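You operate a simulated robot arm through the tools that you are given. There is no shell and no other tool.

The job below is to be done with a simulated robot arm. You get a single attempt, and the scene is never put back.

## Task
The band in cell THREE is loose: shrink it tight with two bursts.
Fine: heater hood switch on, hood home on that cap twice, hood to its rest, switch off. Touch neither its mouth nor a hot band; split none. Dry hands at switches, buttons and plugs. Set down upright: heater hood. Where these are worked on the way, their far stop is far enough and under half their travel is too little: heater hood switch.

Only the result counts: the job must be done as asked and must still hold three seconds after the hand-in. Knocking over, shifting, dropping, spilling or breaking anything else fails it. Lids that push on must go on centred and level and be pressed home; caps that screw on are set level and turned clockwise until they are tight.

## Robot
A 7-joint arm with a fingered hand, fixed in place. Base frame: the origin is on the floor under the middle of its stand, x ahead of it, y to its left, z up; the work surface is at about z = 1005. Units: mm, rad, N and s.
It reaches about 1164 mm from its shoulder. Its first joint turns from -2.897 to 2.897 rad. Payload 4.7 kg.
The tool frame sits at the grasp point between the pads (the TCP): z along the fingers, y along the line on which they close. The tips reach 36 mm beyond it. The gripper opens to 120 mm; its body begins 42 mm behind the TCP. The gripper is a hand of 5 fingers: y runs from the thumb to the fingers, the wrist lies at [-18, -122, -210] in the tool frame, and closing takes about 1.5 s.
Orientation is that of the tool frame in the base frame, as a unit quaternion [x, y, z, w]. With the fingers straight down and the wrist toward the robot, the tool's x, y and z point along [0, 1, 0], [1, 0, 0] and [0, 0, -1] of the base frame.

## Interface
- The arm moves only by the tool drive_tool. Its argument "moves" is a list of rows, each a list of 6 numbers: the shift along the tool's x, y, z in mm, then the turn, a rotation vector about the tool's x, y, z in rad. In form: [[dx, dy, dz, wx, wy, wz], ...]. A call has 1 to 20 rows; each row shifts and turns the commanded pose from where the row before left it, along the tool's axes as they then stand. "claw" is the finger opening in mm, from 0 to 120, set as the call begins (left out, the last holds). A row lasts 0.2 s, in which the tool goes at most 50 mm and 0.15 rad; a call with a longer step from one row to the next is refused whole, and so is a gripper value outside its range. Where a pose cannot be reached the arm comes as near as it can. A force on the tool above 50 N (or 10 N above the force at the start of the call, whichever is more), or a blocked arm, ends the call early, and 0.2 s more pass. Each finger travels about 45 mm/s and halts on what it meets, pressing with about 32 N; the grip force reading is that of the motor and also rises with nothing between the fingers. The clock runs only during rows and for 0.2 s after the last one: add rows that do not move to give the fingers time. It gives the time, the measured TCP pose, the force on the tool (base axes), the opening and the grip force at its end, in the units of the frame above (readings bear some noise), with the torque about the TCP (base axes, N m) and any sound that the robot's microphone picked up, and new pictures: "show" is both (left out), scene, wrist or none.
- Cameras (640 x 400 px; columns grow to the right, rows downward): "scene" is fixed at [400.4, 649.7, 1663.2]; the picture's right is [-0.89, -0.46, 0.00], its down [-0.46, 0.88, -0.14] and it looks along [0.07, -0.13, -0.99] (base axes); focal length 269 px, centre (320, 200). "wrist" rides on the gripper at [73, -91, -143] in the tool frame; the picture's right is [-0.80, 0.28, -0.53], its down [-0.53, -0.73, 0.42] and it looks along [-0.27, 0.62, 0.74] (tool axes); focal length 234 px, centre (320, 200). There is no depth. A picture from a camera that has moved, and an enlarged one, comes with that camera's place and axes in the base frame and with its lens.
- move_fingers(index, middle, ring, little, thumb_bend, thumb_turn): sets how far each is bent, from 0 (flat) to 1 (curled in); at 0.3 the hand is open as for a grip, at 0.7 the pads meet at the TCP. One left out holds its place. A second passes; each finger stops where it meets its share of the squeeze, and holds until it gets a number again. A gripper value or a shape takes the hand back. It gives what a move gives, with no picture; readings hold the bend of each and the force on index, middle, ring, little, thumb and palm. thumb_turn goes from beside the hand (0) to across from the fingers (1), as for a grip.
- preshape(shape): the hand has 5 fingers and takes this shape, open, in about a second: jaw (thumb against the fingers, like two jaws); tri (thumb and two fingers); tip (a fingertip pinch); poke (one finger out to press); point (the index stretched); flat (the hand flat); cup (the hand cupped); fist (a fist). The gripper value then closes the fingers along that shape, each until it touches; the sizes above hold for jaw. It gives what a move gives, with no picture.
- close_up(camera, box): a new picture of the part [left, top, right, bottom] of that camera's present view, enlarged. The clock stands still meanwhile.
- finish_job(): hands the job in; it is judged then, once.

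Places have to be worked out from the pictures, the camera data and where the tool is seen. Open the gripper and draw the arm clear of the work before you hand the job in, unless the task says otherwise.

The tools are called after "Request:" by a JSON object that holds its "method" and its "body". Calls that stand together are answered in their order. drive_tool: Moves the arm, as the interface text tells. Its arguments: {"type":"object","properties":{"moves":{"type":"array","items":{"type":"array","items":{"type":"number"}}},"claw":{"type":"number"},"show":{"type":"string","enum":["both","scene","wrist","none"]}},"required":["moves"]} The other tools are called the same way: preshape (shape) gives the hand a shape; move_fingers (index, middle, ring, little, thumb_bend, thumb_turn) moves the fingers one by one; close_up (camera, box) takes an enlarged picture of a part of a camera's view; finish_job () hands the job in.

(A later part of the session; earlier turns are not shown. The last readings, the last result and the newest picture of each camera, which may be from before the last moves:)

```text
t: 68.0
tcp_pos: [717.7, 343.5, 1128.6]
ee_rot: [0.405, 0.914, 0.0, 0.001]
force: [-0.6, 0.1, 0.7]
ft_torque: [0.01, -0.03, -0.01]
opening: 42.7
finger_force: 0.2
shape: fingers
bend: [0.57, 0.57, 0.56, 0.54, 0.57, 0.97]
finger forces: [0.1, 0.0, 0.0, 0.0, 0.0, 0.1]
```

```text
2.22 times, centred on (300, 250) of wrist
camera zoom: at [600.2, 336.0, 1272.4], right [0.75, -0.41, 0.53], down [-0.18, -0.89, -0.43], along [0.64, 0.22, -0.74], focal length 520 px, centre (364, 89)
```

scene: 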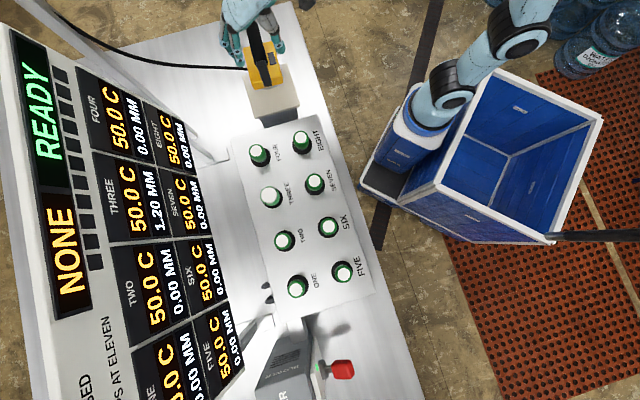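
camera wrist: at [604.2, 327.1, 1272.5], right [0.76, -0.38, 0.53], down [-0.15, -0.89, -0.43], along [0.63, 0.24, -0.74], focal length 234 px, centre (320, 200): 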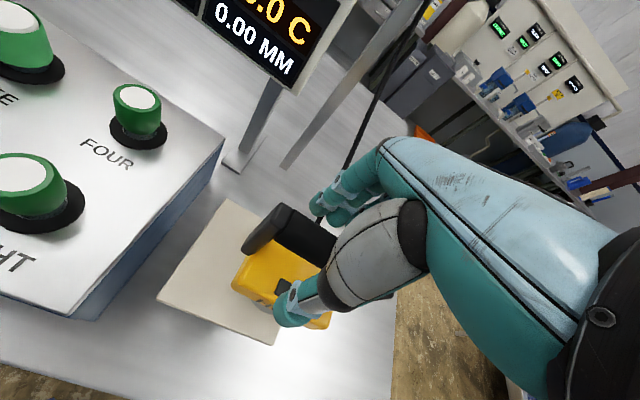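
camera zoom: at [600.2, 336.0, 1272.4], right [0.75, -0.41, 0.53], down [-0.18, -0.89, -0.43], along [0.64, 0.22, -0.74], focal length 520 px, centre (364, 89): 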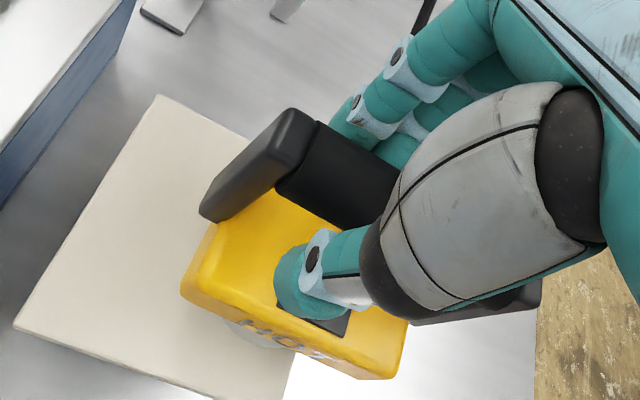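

Request:
{"method": "move_fingers", "body": {"index": 0.62, "middle": 0.62, "ring": 0.61, "little": 0.58, "thumb_bend": 0.63}}

Request:
{"method": "close_up", "body": {"camera": "scene", "box": [210, 10, 310, 110]}}

Request:
{"method": "close_up", "body": {"camera": "wrist", "box": [200, 160, 400, 340]}}

```text
t: 69.0
tcp_pos: [718.2, 344.0, 1130.0]
ee_rot: [0.405, 0.914, 0.001, 0.0]
force: [-0.2, -0.9, -0.6]
ft_torque: [0.01, 0.02, 0.0]
opening: 26.7
finger_force: 0.2
shape: fingers
bend: [0.62, 0.62, 0.61, 0.57, 0.63, 0.97]
finger forces: [0.0, 0.1, 0.0, 0.0, 0.2, 0.1]
```

```text
4.00 times, centred on (260, 60) of scene
camera zoom: at [400.4, 649.7, 1663.2], right [-0.89, -0.46, 0.0], down [-0.46, 0.88, -0.14], along [0.07, -0.13, -0.99], focal length 1076 px, centre (560, 760)
```

zoom: 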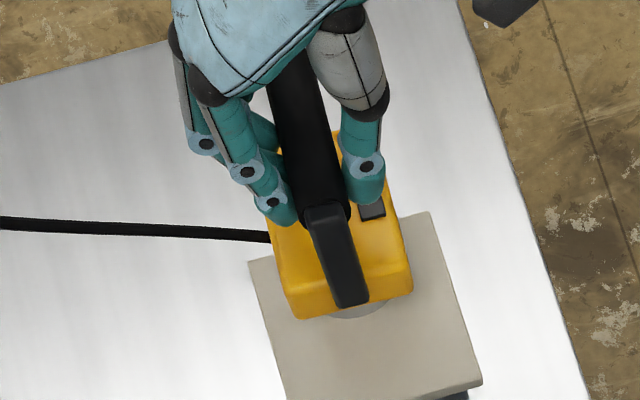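

```text
2.22 times, centred on (300, 250) of wrist
camera zoom: at [600.2, 336.0, 1272.4], right [0.75, -0.41, 0.53], down [-0.18, -0.89, -0.43], along [0.64, 0.22, -0.74], focal length 520 px, centre (364, 89)
```

zoom: 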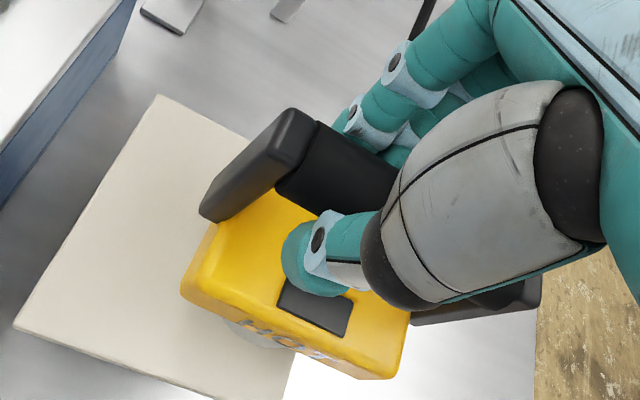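

Hood unmoved and both sides are about to touch. One more even step to make contact.

Request:
{"method": "move_fingers", "body": {"index": 0.66, "middle": 0.67, "ring": 0.66, "little": 0.62, "thumb_bend": 0.67}}

Request:
{"method": "close_up", "body": {"camera": "scene", "box": [210, 10, 310, 110]}}

Request:
{"method": "close_up", "body": {"camera": "wrist", "box": [200, 160, 400, 340]}}

```text
t: 70.0
tcp_pos: [717.2, 343.9, 1130.5]
ee_rot: [0.405, 0.914, 0.001, 0.001]
force: [0.7, -0.1, 0.0]
ft_torque: [0.0, -0.04, 0.0]
opening: 23.1
finger_force: 4.7
shape: fingers
bend: [0.64, 0.66, 0.65, 0.62, 0.64, 0.97]
finger forces: [2.3, 1.6, 1.2, 0.0, 4.4, 0.1]
```

```text
4.00 times, centred on (260, 60) of scene
camera zoom: at [400.4, 649.7, 1663.2], right [-0.89, -0.46, 0.0], down [-0.46, 0.88, -0.14], along [0.07, -0.13, -0.99], focal length 1076 px, centre (560, 760)
```

zoom: 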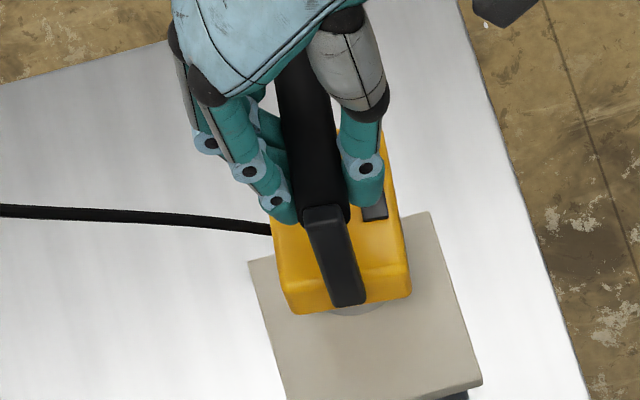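

```text
2.22 times, centred on (300, 250) of wrist
camera zoom: at [600.3, 336.0, 1272.3], right [0.75, -0.41, 0.53], down [-0.18, -0.89, -0.43], along [0.64, 0.22, -0.74], focal length 520 px, centre (364, 89)
```

zoom: 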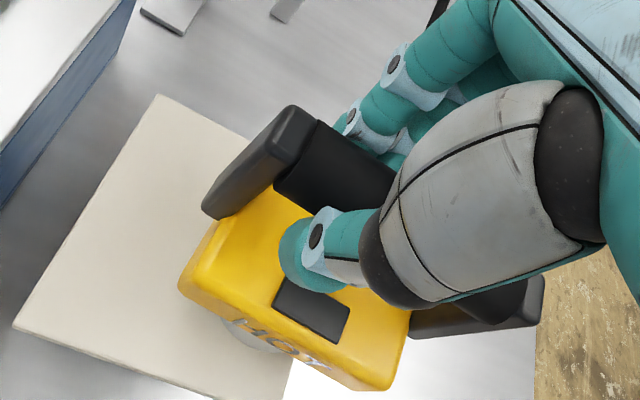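

Balanced clamp: index 2.3, middle 1.6, ring 1.2 N against thumb 4.4 N. I increase the squeeze.

Request:
{"method": "move_fingers", "body": {"index": 0.74, "middle": 0.76, "ring": 0.75, "little": 0.66, "thumb_bend": 0.76}}

Request:
{"method": "close_up", "body": {"camera": "scene", "box": [210, 10, 310, 110]}}

Request:
{"method": "close_up", "body": {"camera": "wrist", "box": [200, 160, 400, 340]}}

```text
t: 71.0
tcp_pos: [717.5, 344.2, 1128.3]
ee_rot: [0.404, 0.915, 0.0, 0.001]
force: [0.7, 0.3, -4.3]
ft_torque: [0.11, 0.07, -0.01]
opening: 18.4
finger_force: 22.7
shape: fingers
bend: [0.73, 0.74, 0.74, 0.66, 0.66, 0.93]
finger forces: [11.5, 9.5, 3.7, 0.0, 21.0, 0.0]
```

```text
4.00 times, centred on (260, 60) of scene
camera zoom: at [400.4, 649.7, 1663.2], right [-0.89, -0.46, 0.0], down [-0.46, 0.88, -0.14], along [0.07, -0.13, -0.99], focal length 1076 px, centre (560, 760)
```

zoom: 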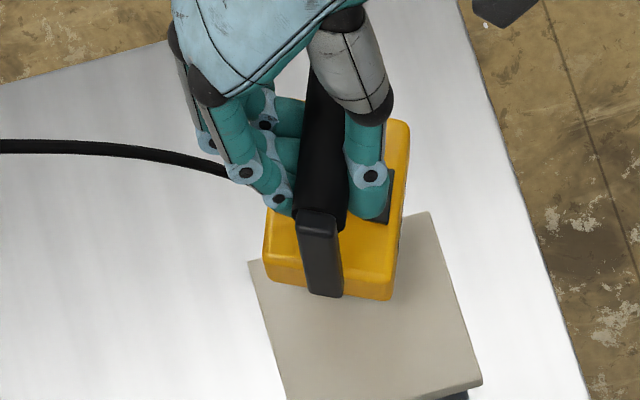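

```text
2.22 times, centred on (300, 250) of wrist
camera zoom: at [600.3, 336.1, 1272.2], right [0.75, -0.41, 0.53], down [-0.18, -0.89, -0.43], along [0.64, 0.22, -0.74], focal length 520 px, centre (364, 89)
```

zoom: 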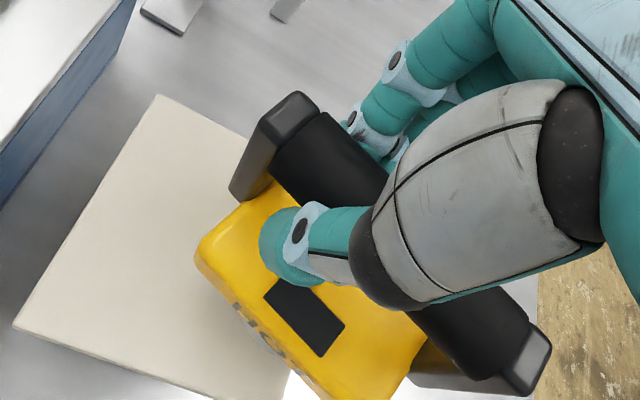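

The hood is now clamped (fingers ~25 N vs thumb 21 N) and partly carried. I tighten once more and look at how it sits in the hand.

Request:
{"method": "move_fingers", "body": {"index": 0.82, "middle": 0.84, "ring": 0.84, "little": 0.7, "thumb_bend": 0.84}}

Request:
{"method": "drive_tool", "body": {"moves": [[0, 0, 0, 0, 0, 0]]}}

Request:
{"method": "close_up", "body": {"camera": "scene", "box": [210, 10, 310, 110]}}

Request:
{"method": "close_up", "body": {"camera": "wrist", "box": [200, 160, 400, 340]}}

```text
t: 72.0
tcp_pos: [718.1, 344.2, 1129.9]
ee_rot: [0.405, 0.914, 0.002, 0.0]
force: [-0.7, -0.4, -4.5]
ft_torque: [0.11, 0.06, 0.0]
opening: 16.6
finger_force: 38.8
shape: fingers
bend: [0.77, 0.77, 0.8, 0.7, 0.71, 0.9]
finger forces: [20.0, 11.5, 7.9, 0.0, 39.0, 0.1]
```

```text
t: 72.4
tcp_pos: [718.2, 343.4, 1128.8]
ee_rot: [0.405, 0.914, 0.0, 0.0]
force: [-0.3, 0.9, -4.6]
ft_torque: [0.1, 0.05, 0.03]
opening: 16.3
finger_force: 39.5
shape: fingers
bend: [0.77, 0.77, 0.8, 0.7, 0.71, 0.9]
finger forces: [20.0, 11.5, 7.9, 0.0, 39.0, 0.1]
camera wrist: at [600.3, 336.1, 1272.2], right [0.75, -0.41, 0.53], down [-0.18, -0.89, -0.43], along [0.64, 0.22, -0.74], focal length 234 px, centre (320, 200)
```

scene: 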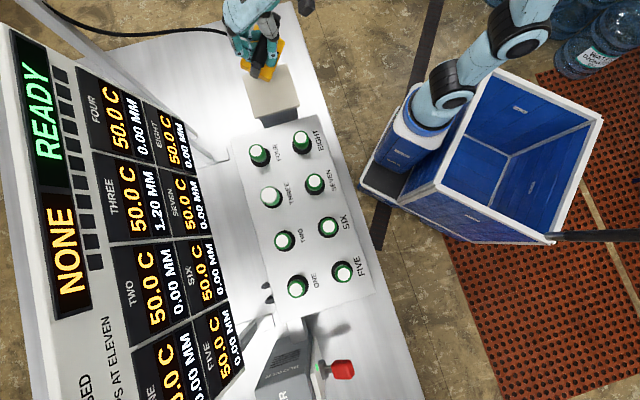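
wrist: 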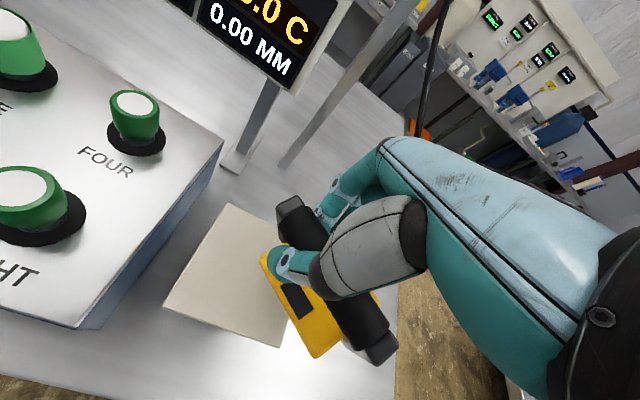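

```text
4.00 times, centred on (260, 60) of scene
camera zoom: at [400.4, 649.7, 1663.2], right [-0.89, -0.46, 0.0], down [-0.46, 0.88, -0.14], along [0.07, -0.13, -0.99], focal length 1076 px, centre (560, 760)
```

zoom: 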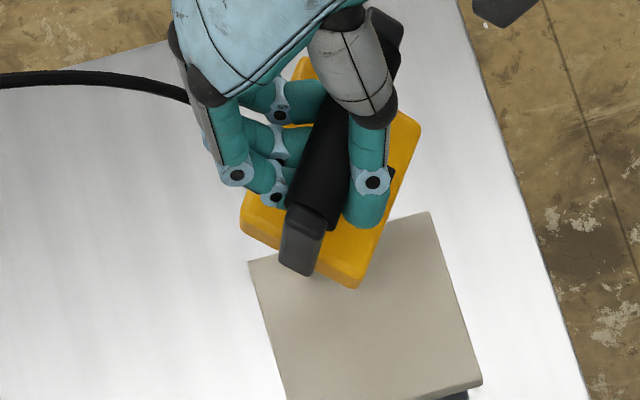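

```text
2.22 times, centred on (300, 250) of wrist
camera zoom: at [600.3, 336.1, 1272.2], right [0.75, -0.41, 0.53], down [-0.18, -0.89, -0.43], along [0.64, 0.22, -0.74], focal length 520 px, centre (364, 89)
```

zoom: 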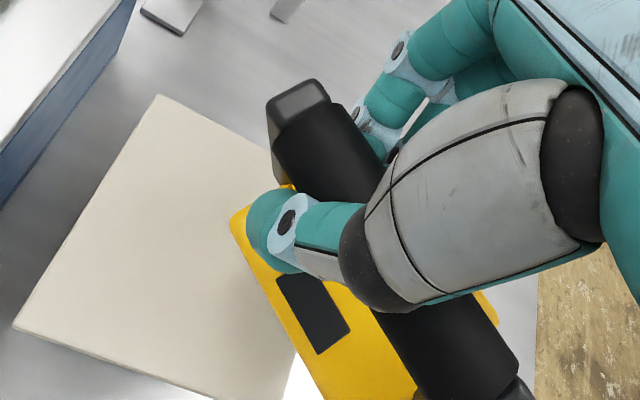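

The strong squeeze wedged the bar upward: the hood (only ~4.5 N) is now fully in hand but yawed and tilted ~18°. A gentle grip is clearly enough, so I first lower it back until it touches the rest, watching the force.

Request:
{"method": "drive_tool", "body": {"moves": [[0, 0, 4, 0, 0, 0], [0, 0, 4, 0, 0, 0], [0, 0, 0, 0, 0, 0]]}}

Request:
{"method": "close_up", "body": {"camera": "wrist", "box": [180, 160, 420, 370]}}

```text
t: 73.2
tcp_pos: [717.4, 343.9, 1121.8]
ee_rot: [0.406, 0.914, 0.001, 0.0]
force: [0.1, -0.7, -4.8]
ft_torque: [0.1, 0.02, 0.02]
opening: 16.4
finger_force: 39.5
shape: fingers
bend: [0.77, 0.77, 0.8, 0.7, 0.71, 0.9]
finger forces: [19.9, 11.5, 7.9, 0.0, 39.1, 0.0]
camera wrist: at [599.9, 336.6, 1265.3], right [0.75, -0.41, 0.53], down [-0.18, -0.89, -0.43], along [0.64, 0.22, -0.74], focal length 234 px, centre (320, 200)
```

scene: 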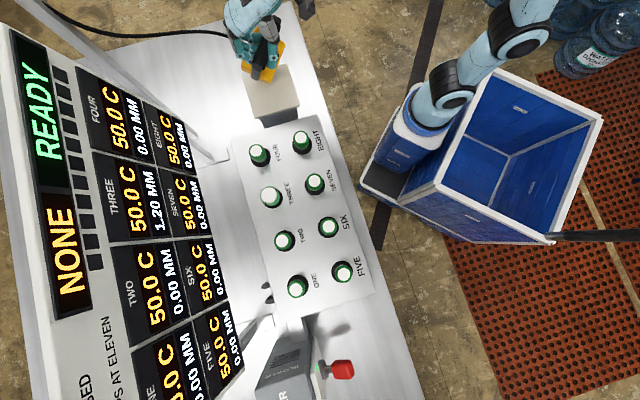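
wrist: 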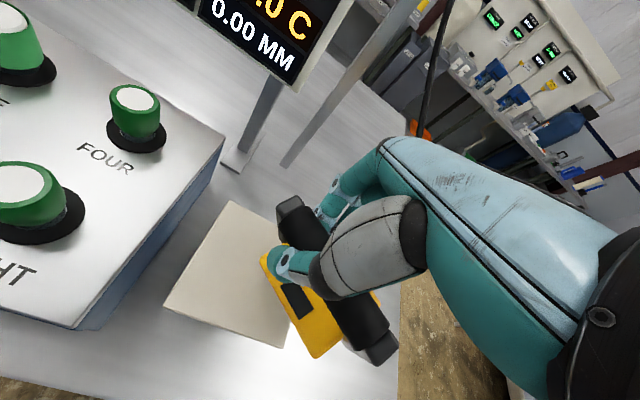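

```text
1.90 times, centred on (300, 265) of wrist
camera zoom: at [599.9, 336.6, 1265.3], right [0.75, -0.41, 0.53], down [-0.18, -0.89, -0.43], along [0.64, 0.22, -0.74], focal length 446 px, centre (358, 76)
```

zoom: 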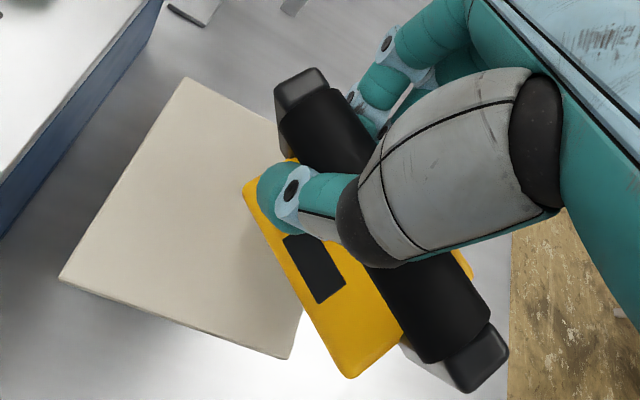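

The hood hangs freely and firmly (weight ~4.7 N), but its mouth is now over the rest's edge, so I must not release here. I lift it clear and study its pose in the hand; I can level it by tilting the hand.

Request:
{"method": "drive_tool", "body": {"moves": [[0, 0, -15, 0, 0, 0], [0, 0, -15, 0, 0, 0], [0, 0, -15, 0, 0, 0], [0, 0, -15, 0, 0, 0], [0, 0, 0, 0, 0, 0]]}}

Request:
{"method": "close_up", "body": {"camera": "scene", "box": [210, 0, 310, 100]}}

Request:
{"method": "close_up", "body": {"camera": "wrist", "box": [220, 170, 420, 380]}}

```text
t: 74.4
tcp_pos: [715.9, 344.6, 1182.1]
ee_rot: [0.405, 0.914, 0.0, -0.001]
force: [0.1, 0.2, -4.8]
ft_torque: [0.15, 0.05, 0.0]
opening: 16.3
finger_force: 39.0
shape: fingers
bend: [0.77, 0.77, 0.8, 0.7, 0.72, 0.9]
finger forces: [20.0, 11.4, 8.2, 0.0, 39.1, 0.0]
camera wrist: at [599.7, 335.6, 1325.8], right [0.75, -0.41, 0.53], down [-0.18, -0.89, -0.43], along [0.64, 0.22, -0.74], focal length 234 px, centre (320, 200)
```

scene: 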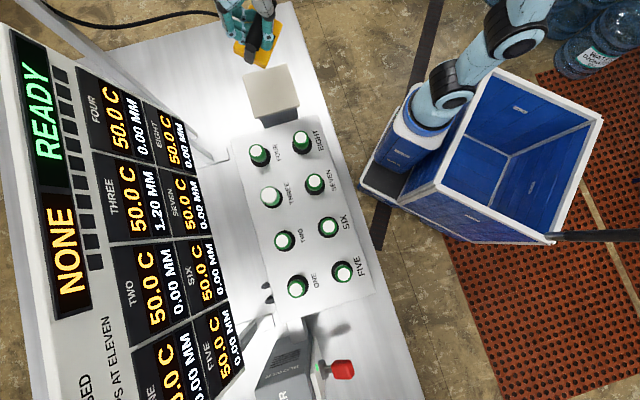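
wrist: 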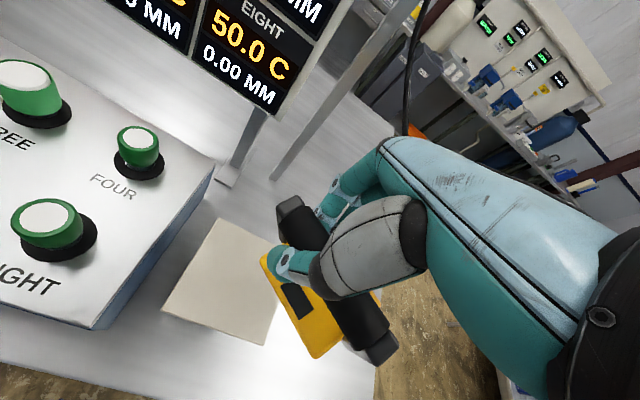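

```text
4.00 times, centred on (260, 50) of scene
camera zoom: at [400.4, 649.7, 1663.2], right [-0.89, -0.46, 0.0], down [-0.46, 0.88, -0.14], along [0.07, -0.13, -0.99], focal length 1076 px, centre (560, 800)
```

zoom: 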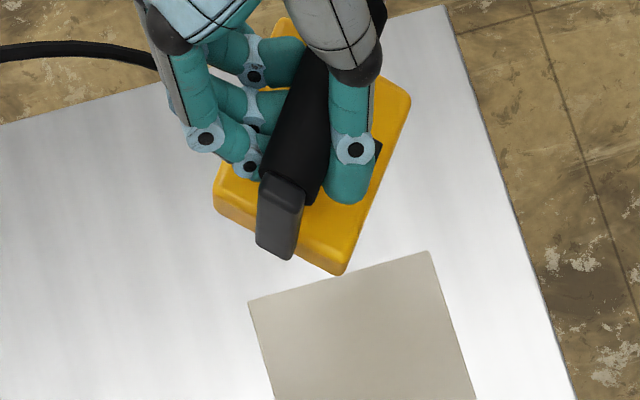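

```text
1.90 times, centred on (320, 275) of wrist
camera zoom: at [599.7, 335.6, 1325.8], right [0.75, -0.41, 0.53], down [-0.18, -0.89, -0.43], along [0.64, 0.22, -0.74], focal length 446 px, centre (320, 57)
```

zoom: 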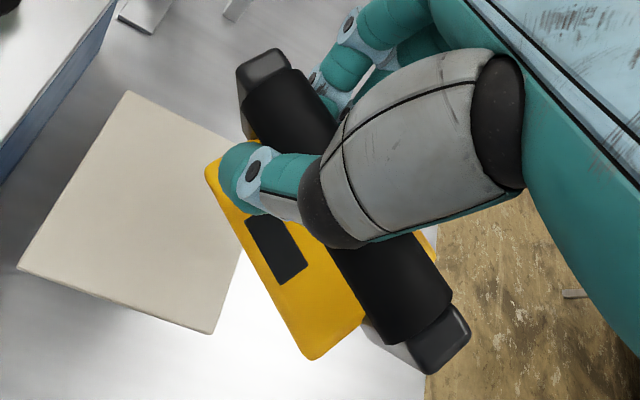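

Request:
{"method": "close_up", "body": {"camera": "scene", "box": [240, 0, 290, 70]}}

Request:
{"method": "close_up", "body": {"camera": "wrist", "box": [255, 185, 405, 375]}}

```text
5.71 times, centred on (265, 35) of scene
camera zoom: at [400.4, 649.7, 1663.2], right [-0.89, -0.46, 0.0], down [-0.46, 0.88, -0.14], along [0.07, -0.13, -0.99], focal length 1536 px, centre (634, 1143)
```

zoom: 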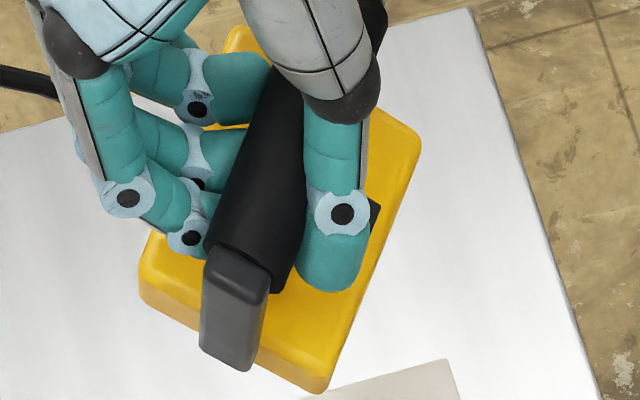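

```text
2.11 times, centred on (330, 280) of wrist
camera zoom: at [599.7, 335.6, 1325.8], right [0.75, -0.41, 0.53], down [-0.18, -0.89, -0.43], along [0.64, 0.22, -0.74], focal length 493 px, centre (299, 32)
```

zoom: 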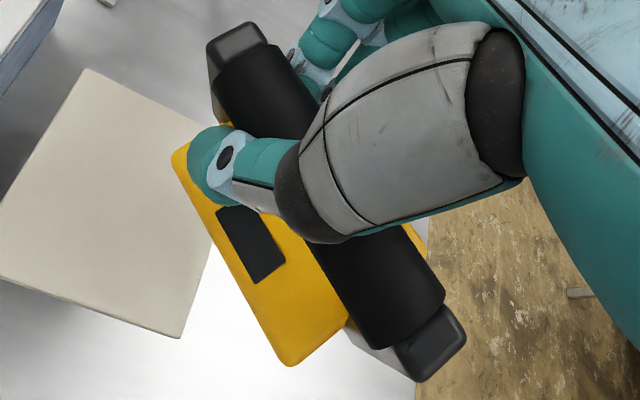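

From triangulation and the torque reading, the hood in hand is tilted about 20° (mouth swung away from the robot and to the right). I rotate the hand about the TCP by the opposite amount to level it, then re-measure.

Request:
{"method": "drive_tool", "body": {"moves": [[0, 0, 0, 0.0274, 0.1166, 0], [0, 0, 0, 0.0274, 0.1166, 0], [0, 0, 0, 0.0274, 0.1166, 0], [0, 0, 0, 0, 0, 0]]}}

Request:
{"method": "close_up", "body": {"camera": "scene", "box": [230, 0, 300, 80]}}

Request:
{"method": "close_up", "body": {"camera": "wrist", "box": [255, 185, 405, 375]}}

```text
t: 75.4
tcp_pos: [717.7, 343.4, 1181.9]
ee_rot: [0.398, 0.9, 0.034, -0.176]
force: [0.7, 0.1, -3.8]
ft_torque: [0.08, -0.01, 0.03]
opening: 16.4
finger_force: 41.0
shape: fingers
bend: [0.77, 0.77, 0.81, 0.7, 0.72, 0.9]
finger forces: [21.3, 10.7, 8.6, 0.0, 40.2, 0.1]
camera wrist: at [647.2, 303.6, 1348.9], right [0.85, -0.48, 0.19], down [-0.33, -0.79, -0.52], along [0.4, 0.38, -0.83], focal length 234 px, centre (320, 200)
```

scene: 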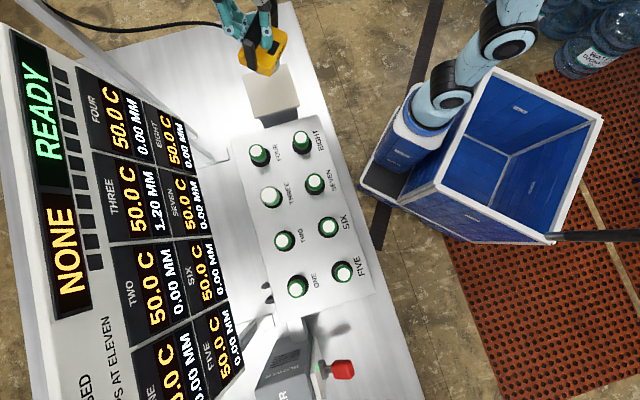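
wrist: 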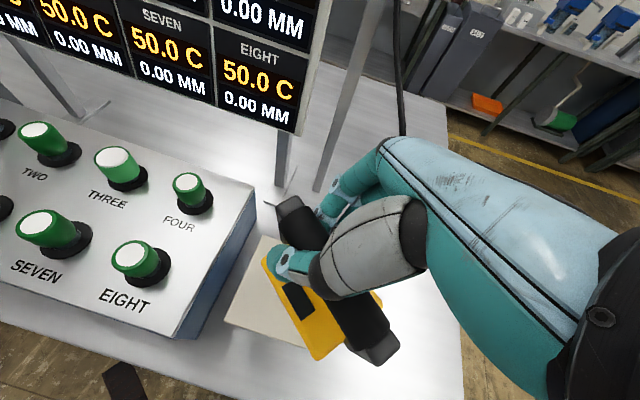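

```text
5.00 times, centred on (265, 40) of scene
camera zoom: at [400.4, 649.7, 1663.2], right [-0.89, -0.46, 0.0], down [-0.46, 0.88, -0.14], along [0.07, -0.13, -0.99], focal length 1344 px, centre (595, 1000)
```

zoom: 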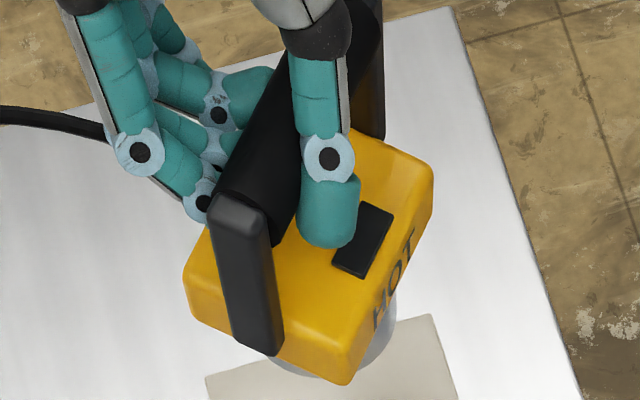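

```text
2.11 times, centred on (330, 280) of wrist
camera zoom: at [647.2, 303.6, 1348.9], right [0.85, -0.48, 0.19], down [-0.33, -0.79, -0.52], along [0.4, 0.38, -0.83], focal length 493 px, centre (299, 32)
```

zoom: 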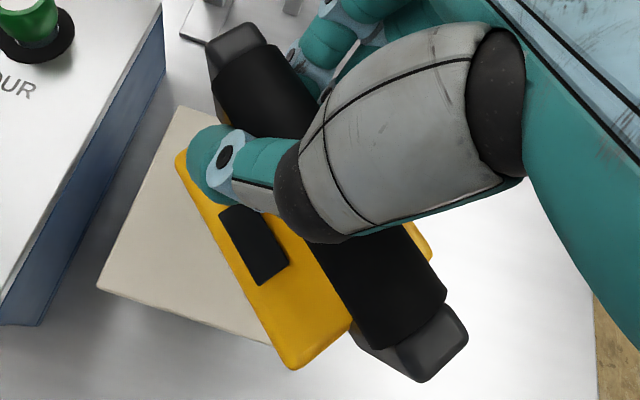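

The bar now reads level along its length; I enlarge to judge the remaining roll from the visible collar of the mouth.

Request:
{"method": "close_up", "body": {"camera": "scene", "box": [245, 25, 290, 85]}}

Request:
{"method": "close_up", "body": {"camera": "scene", "box": [235, 0, 280, 50]}}

```text
6.67 times, centred on (268, 55) of scene
camera zoom: at [400.4, 649.7, 1663.2], right [-0.89, -0.46, 0.0], down [-0.46, 0.88, -0.14], along [0.07, -0.13, -0.99], focal length 1792 px, centre (670, 1167)
```

zoom: 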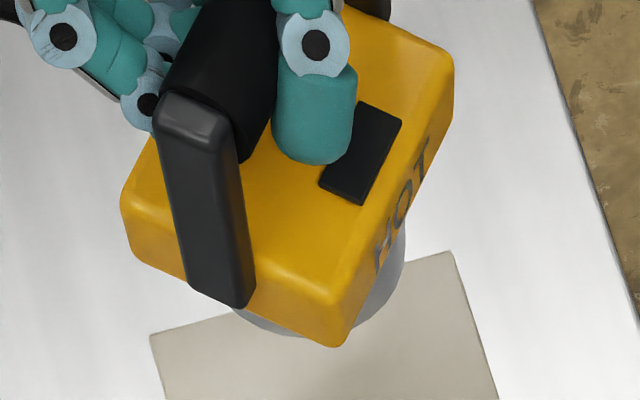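

```text
8.00 times, centred on (258, 25) of scene
camera zoom: at [400.4, 649.7, 1663.2], right [-0.89, -0.46, 0.0], down [-0.46, 0.88, -0.14], along [0.07, -0.13, -0.99], focal length 2151 px, centre (820, 1600)
```

zoom: 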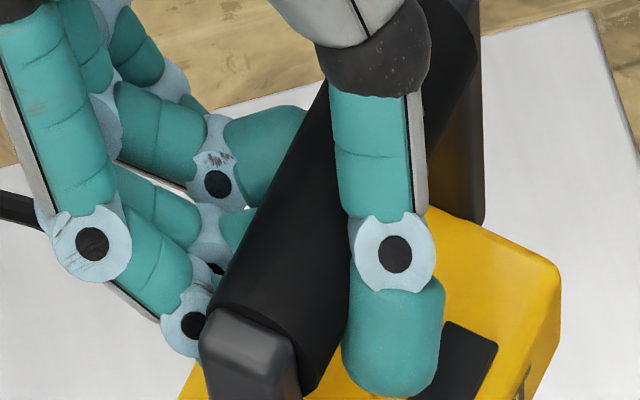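

The handle arm shows the mouth still swung ~6° away from the robot. I apply that last correction and take another look, including at the empty rest plate.

Request:
{"method": "drive_tool", "body": {"moves": [[0, 0, 0, 0.107, 0.045, 0.0355], [0, 0, 0, 0, 0, 0]]}}

Request:
{"method": "close_up", "body": {"camera": "scene", "box": [225, 0, 325, 130]}}

Request:
{"method": "close_up", "body": {"camera": "wrist", "box": [210, 180, 420, 390]}}

```text
t: 76.0
tcp_pos: [718.9, 344.0, 1181.7]
ee_rot: [0.403, 0.889, -0.008, -0.217]
force: [-0.5, 0.0, -4.2]
ft_torque: [0.08, -0.05, -0.02]
opening: 16.4
finger_force: 40.6
shape: fingers
bend: [0.77, 0.78, 0.81, 0.7, 0.72, 0.9]
finger forces: [21.3, 10.9, 8.9, 0.0, 40.2, 0.1]
camera wrist: at [666.7, 311.4, 1356.1], right [0.87, -0.47, 0.12], down [-0.38, -0.81, -0.45], along [0.31, 0.34, -0.89], focal length 234 px, centre (320, 200)
```

scene: 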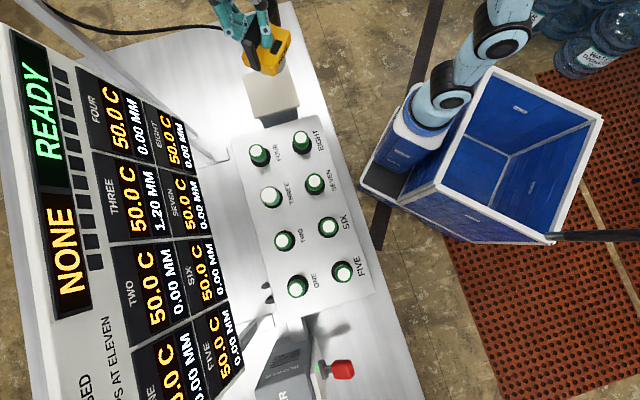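
wrist: 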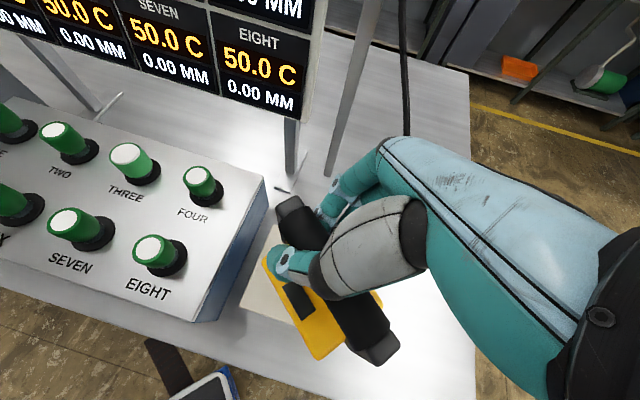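

```text
3.08 times, centred on (275, 65) of scene
camera zoom: at [400.4, 649.7, 1663.2], right [-0.89, -0.46, 0.0], down [-0.46, 0.88, -0.14], along [0.07, -0.13, -0.99], focal length 827 px, centre (458, 615)
```

zoom: 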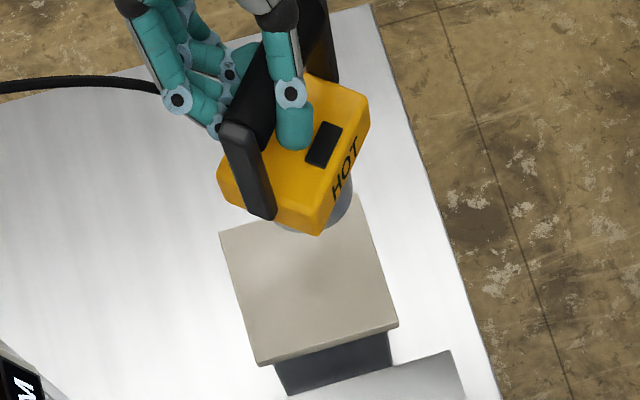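

```text
1.90 times, centred on (315, 285) of wrist
camera zoom: at [666.7, 311.4, 1356.1], right [0.87, -0.47, 0.12], down [-0.38, -0.81, -0.45], along [0.31, 0.34, -0.89], focal length 446 px, centre (330, 38)
```

zoom: 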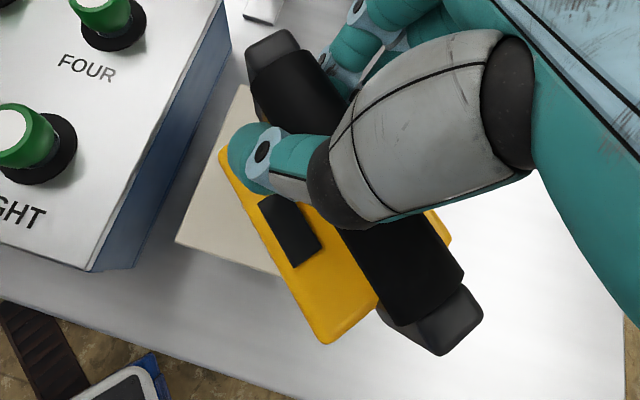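

The handle arm now points truly vertical and the hood is level to ~2°; its mouth centre should be at TCP + (−11, −20). The rest's centre is (704, 355). I raise the hood and carry it slowly toward cell THREE at safe height.

Request:
{"method": "drive_tool", "body": {"moves": [[6.3, -3.2, -15.1, 0, 0, 0], [6.3, -3.2, -15.1, 0, 0, 0], [6.4, -3.1, -15.1, 0, 0, 0], [16, 4.6, 5.8, 0, 0, 0], [21.4, 6.1, 7.7, 0, 0, 0], [21.4, 6.1, 7.7, 0, 0, 0], [21.4, 6.1, 7.7, 0, 0, 0], [21.4, 6.1, 7.7, 0, 0, 0], [21.4, 6.1, 7.7, 0, 0, 0], [0, 0, 0, 0, 0, 0]]}}

```text
t: 78.2
tcp_pos: [655.0, 464.8, 1229.6]
ee_rot: [0.403, 0.889, -0.008, -0.217]
force: [0.3, 0.1, -5.2]
ft_torque: [0.07, -0.09, 0.01]
opening: 16.1
finger_force: 41.1
shape: fingers
bend: [0.77, 0.78, 0.81, 0.7, 0.72, 0.9]
finger forces: [21.3, 11.1, 9.0, 0.0, 40.4, 0.1]
camera wrist: at [602.8, 432.2, 1404.4], right [0.87, -0.47, 0.12], down [-0.38, -0.81, -0.45], along [0.31, 0.35, -0.89], focal length 234 px, centre (320, 200)
```

scene: 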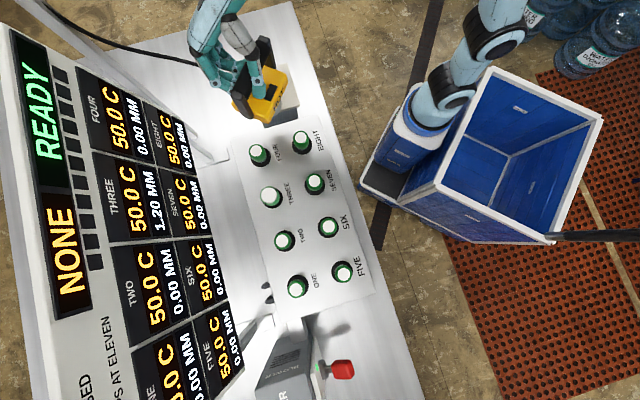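
wrist: 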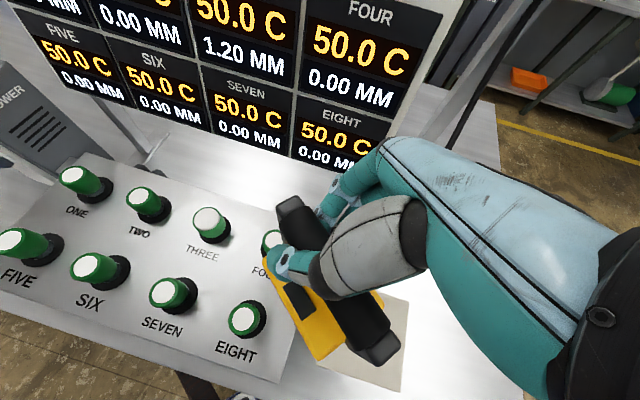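

Grip is stable. I check the hood's attitude again in the scene view, where it is now better visible.

Request:
{"method": "close_up", "body": {"camera": "scene", "box": [210, 30, 310, 130]}}

```text
4.00 times, centred on (260, 80) of scene
camera zoom: at [400.4, 649.7, 1663.2], right [-0.89, -0.46, 0.0], down [-0.46, 0.88, -0.14], along [0.07, -0.13, -0.99], focal length 1076 px, centre (560, 680)
```

zoom: 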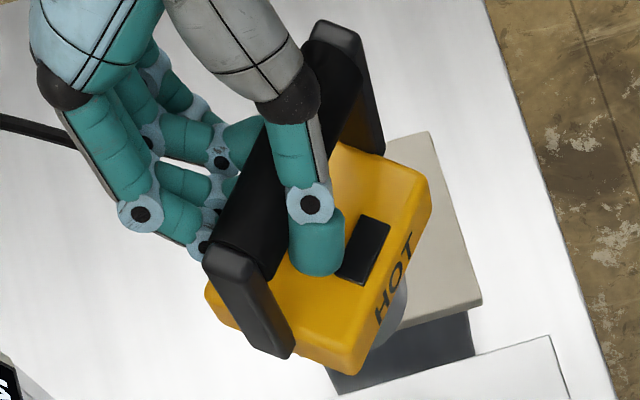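

I apply a small 2.5° levelling correction and carry on to hover above cell THREE.

Request:
{"method": "drive_tool", "body": {"moves": [[0, 0, 0, 0.0396, 0.0117, 0.0141], [21, 6, 7.6, 0, 0, 0], [22, 6.2, 7.9, 0, 0, 0], [22, 6.2, 7.9, 0, 0, 0], [22, 6.2, 7.9, 0, 0, 0], [22, 6.2, 7.9, 0, 0, 0], [22, 6.2, 7.9, 0, 0, 0], [22, 6.2, 7.9, 0, 0, 0], [22, 6.2, 7.9, 0, 0, 0], [0, 0, 0, 0, 0, 0]]}}

Request:
{"method": "close_up", "body": {"camera": "scene", "box": [190, 100, 350, 260]}}

Request:
{"method": "close_up", "body": {"camera": "wrist", "box": [100, 160, 420, 400]}}

```text
t: 80.4
tcp_pos: [564.5, 633.9, 1229.0]
ee_rot: [0.405, 0.885, -0.025, -0.23]
force: [0.1, -0.4, -4.5]
ft_torque: [0.12, -0.07, 0.03]
opening: 15.9
finger_force: 40.7
shape: fingers
bend: [0.77, 0.78, 0.81, 0.7, 0.72, 0.89]
finger forces: [20.2, 10.9, 9.4, 0.0, 40.4, 0.0]
camera wrist: at [519.3, 604.7, 1407.6], right [0.88, -0.47, 0.09], down [-0.4, -0.82, -0.42], along [0.27, 0.33, -0.9], focal length 234 px, centre (320, 200)
```

scene: 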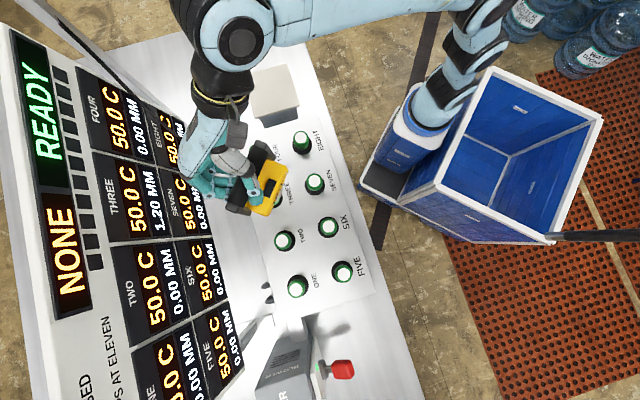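
wrist: 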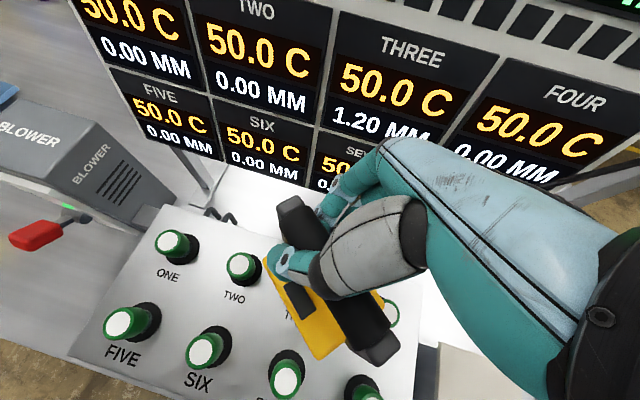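

```text
2.50 times, centred on (270, 180) of scene
camera zoom: at [400.4, 649.7, 1663.2], right [-0.89, -0.46, 0.0], down [-0.46, 0.88, -0.14], along [0.07, -0.13, -0.99], focal length 672 px, centre (445, 250)
```

zoom: 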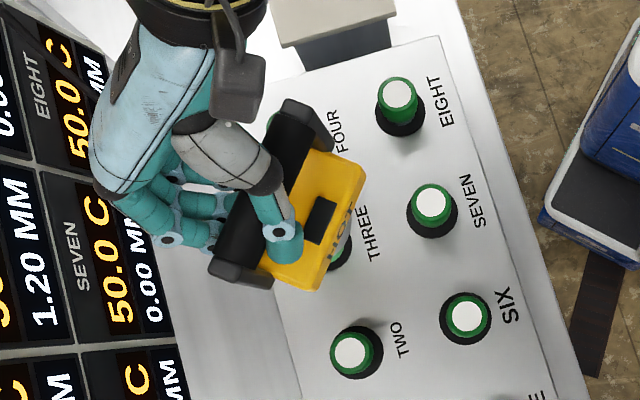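

```text
1.67 times, centred on (260, 280) of wrist
camera zoom: at [519.3, 604.7, 1407.6], right [0.88, -0.47, 0.09], down [-0.4, -0.82, -0.42], along [0.27, 0.33, -0.9], focal length 390 px, centre (420, 67)
```

zoom: 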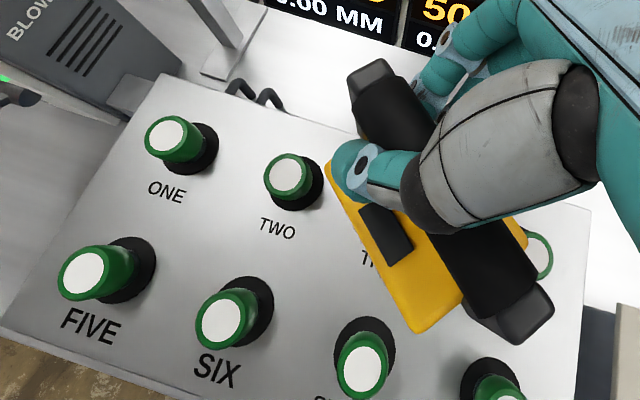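

Request:
{"method": "close_up", "body": {"camera": "scene", "box": [230, 130, 300, 200]}}

Request:
{"method": "close_up", "body": {"camera": "scene", "box": [230, 150, 330, 230]}}

```text
5.71 times, centred on (265, 165) of scene
camera zoom: at [400.4, 649.7, 1663.2], right [-0.89, -0.46, 0.0], down [-0.46, 0.88, -0.14], along [0.07, -0.13, -0.99], focal length 1536 px, centre (634, 400)
```

zoom: 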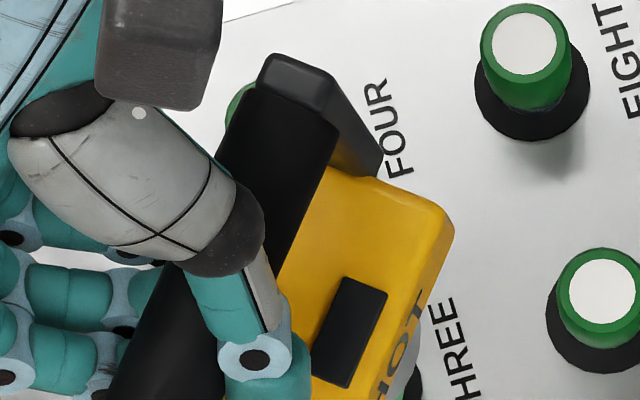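

```text
5.00 times, centred on (280, 190) of scene
camera zoom: at [400.4, 649.7, 1663.2], right [-0.89, -0.46, 0.0], down [-0.46, 0.88, -0.14], along [0.07, -0.13, -0.99], focal length 1344 px, centre (520, 250)
```

zoom: 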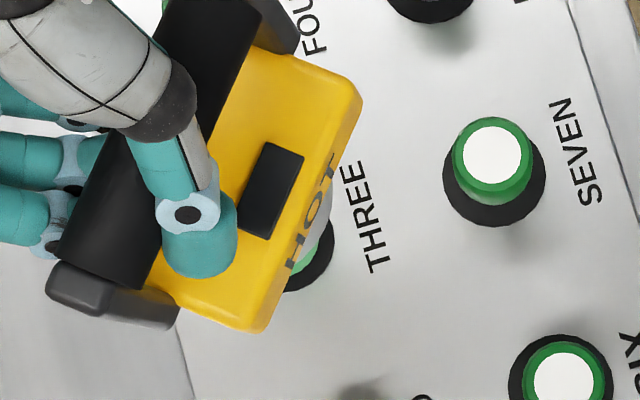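

The hood hovers over THREE: bar/mouth centre ≈ (552.7, 613.5) vs. cap centre (551.9, 614.8), upright to ~2°. The mouth (~75 mm) leaves good margin around the cap, so I descend to just above the cap top.

Request:
{"method": "drive_tool", "body": {"moves": [[1.3, 0, 0.6, 0, 0, 0], [-4.26, 2.54, 9.84, 0, 0, 0], [-4.26, 2.54, 9.84, 0, 0, 0], [-4.26, 2.54, 9.84, 0, 0, 0], [-4.26, 2.54, 9.84, 0, 0, 0], [0, 0, 0, 0, 0, 0]]}}

Request:
{"method": "close_up", "body": {"camera": "scene", "box": [220, 140, 320, 240]}}

Request:
{"method": "close_up", "body": {"camera": "wrist", "box": [200, 180, 440, 400]}}

```text
t: 81.8
tcp_pos: [563.7, 633.2, 1187.3]
ee_rot: [0.405, 0.884, -0.025, -0.23]
force: [-0.1, 0.2, -3.7]
ft_torque: [0.09, -0.06, 0.02]
opening: 16.0
finger_force: 40.5
shape: fingers
bend: [0.77, 0.78, 0.81, 0.7, 0.72, 0.89]
finger forces: [19.7, 11.1, 9.5, 0.1, 40.5, 0.1]
camera wrist: at [518.7, 604.3, 1363.9], right [0.88, -0.47, 0.09], down [-0.4, -0.82, -0.42], along [0.27, 0.33, -0.9], focal length 234 px, centre (320, 200)
```

scene: 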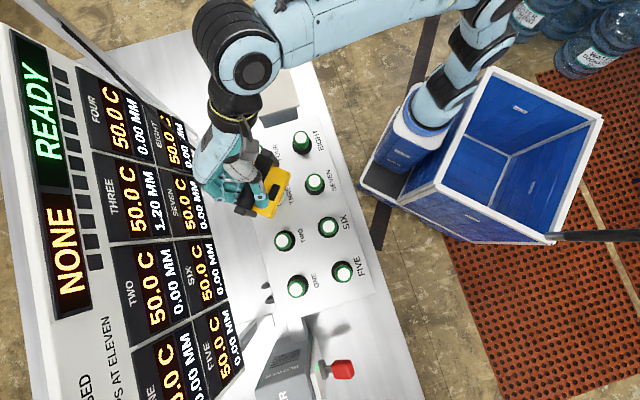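
wrist: 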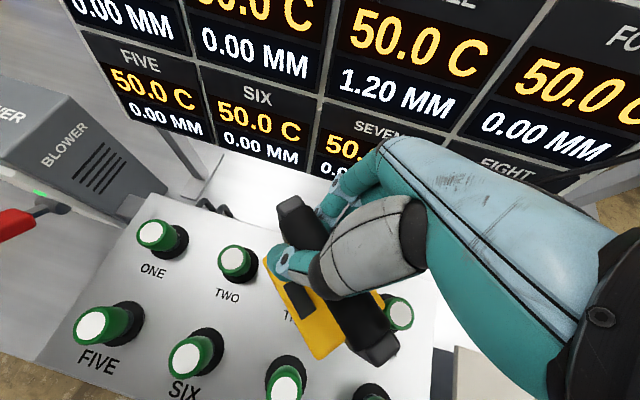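

```text
4.00 times, centred on (270, 190) of scene
camera zoom: at [400.4, 649.7, 1663.2], right [-0.89, -0.46, 0.0], down [-0.46, 0.88, -0.14], along [0.07, -0.13, -0.99], focal length 1076 px, centre (520, 240)
```

zoom: 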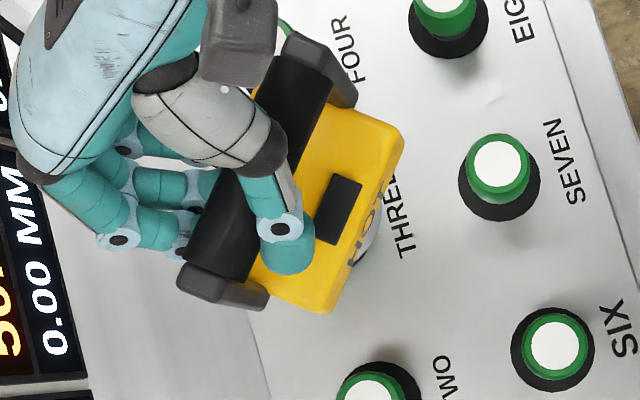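

```text
1.82 times, centred on (320, 290) of wrist
camera zoom: at [518.7, 604.3, 1363.9], right [0.88, -0.47, 0.09], down [-0.4, -0.82, -0.42], along [0.27, 0.33, -0.9], focal length 426 px, centre (320, 36)
```

zoom: 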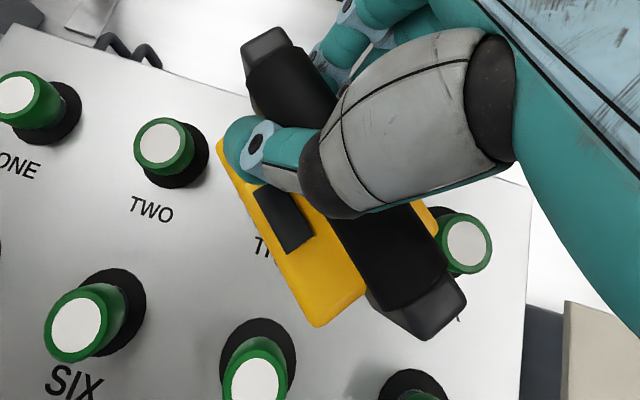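

Collar appears centred on the cap position (expected (316,220), collar centre ≈(318,222)). I lower further over the cap slowly, watching the force.

Request:
{"method": "drive_tool", "body": {"moves": [[-2.32, 1.38, 5.37, 0, 0, 0], [-2.32, 1.38, 5.37, 0, 0, 0], [-2.32, 1.38, 5.37, 0, 0, 0], [-2.32, 1.38, 5.37, 0, 0, 0], [0, 0, 0, 0, 0, 0]]}}

Request:
{"method": "close_up", "body": {"camera": "scene", "box": [220, 140, 320, 240]}}

```text
t: 83.0
tcp_pos: [562.2, 633.4, 1163.1]
ee_rot: [0.405, 0.885, -0.025, -0.229]
force: [0.0, -0.2, -4.4]
ft_torque: [0.11, -0.03, -0.02]
opening: 16.0
finger_force: 40.2
shape: fingers
bend: [0.77, 0.78, 0.81, 0.7, 0.72, 0.89]
finger forces: [19.3, 11.1, 9.5, 0.1, 40.4, 0.0]
camera wrist: at [517.8, 604.6, 1340.0], right [0.88, -0.47, 0.09], down [-0.4, -0.82, -0.42], along [0.27, 0.33, -0.9], focal length 234 px, centre (320, 200)
```

scene: 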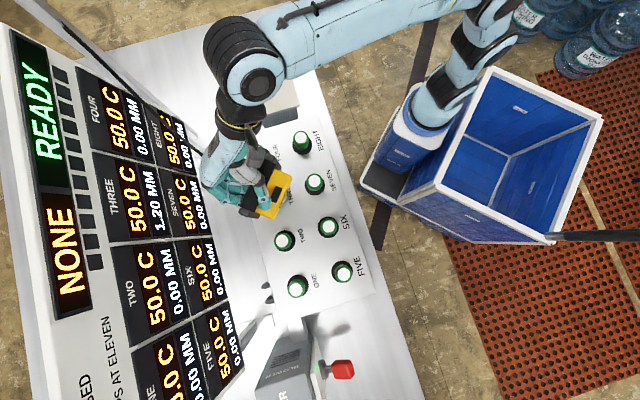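
wrist: 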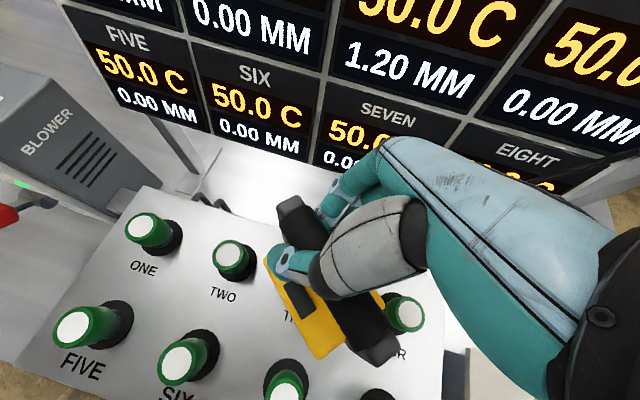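

```text
4.00 times, centred on (270, 190) of scene
camera zoom: at [400.4, 649.7, 1663.2], right [-0.89, -0.46, 0.0], down [-0.46, 0.88, -0.14], along [0.07, -0.13, -0.99], focal length 1076 px, centre (520, 240)
```

zoom: 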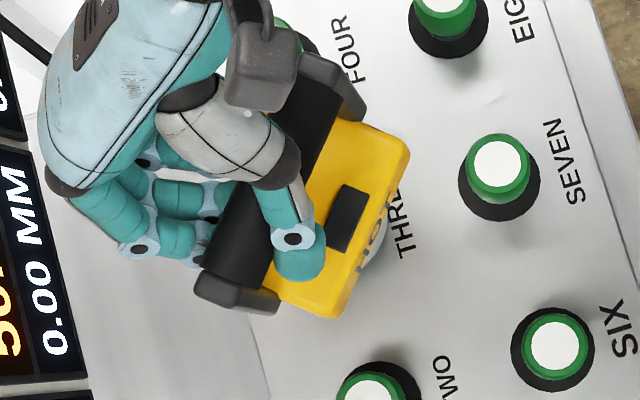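

The mouth is now around the cap with no contact force. I go down in smaller steps, watching force and the display.

Request:
{"method": "drive_tool", "body": {"moves": [[-1.55, 0.92, 3.58, 0, 0, 0], [-1.55, 0.92, 3.58, 0, 0, 0], [-1.55, 0.92, 3.58, 0, 0, 0], [0, 0, 0, 0, 0, 0]]}}

```text
t: 84.0
tcp_pos: [563.3, 633.3, 1149.8]
ee_rot: [0.405, 0.885, -0.025, -0.23]
force: [-0.3, -0.8, -4.3]
ft_torque: [0.1, -0.01, -0.05]
opening: 16.1
finger_force: 40.1
shape: fingers
bend: [0.77, 0.78, 0.81, 0.7, 0.72, 0.89]
finger forces: [19.1, 11.1, 9.5, 0.0, 40.4, 0.1]
camera wrist: at [517.9, 604.6, 1327.9], right [0.88, -0.47, 0.09], down [-0.4, -0.82, -0.42], along [0.27, 0.33, -0.9], focal length 234 px, centre (320, 200)
```

scene: 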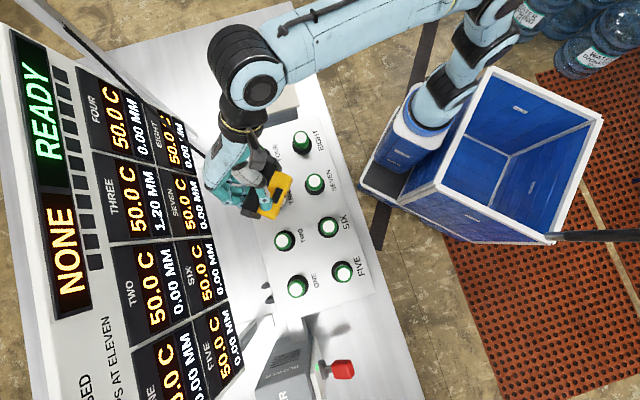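
wrist: 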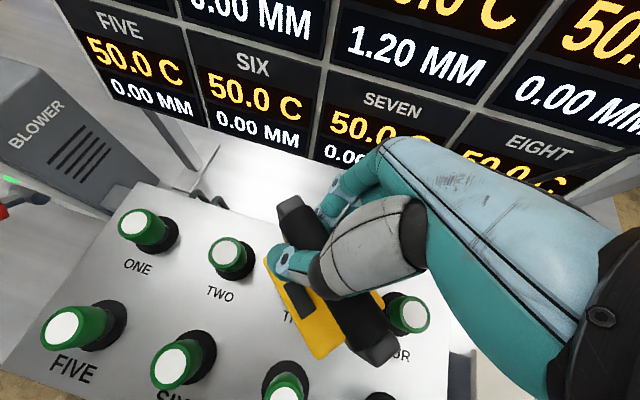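

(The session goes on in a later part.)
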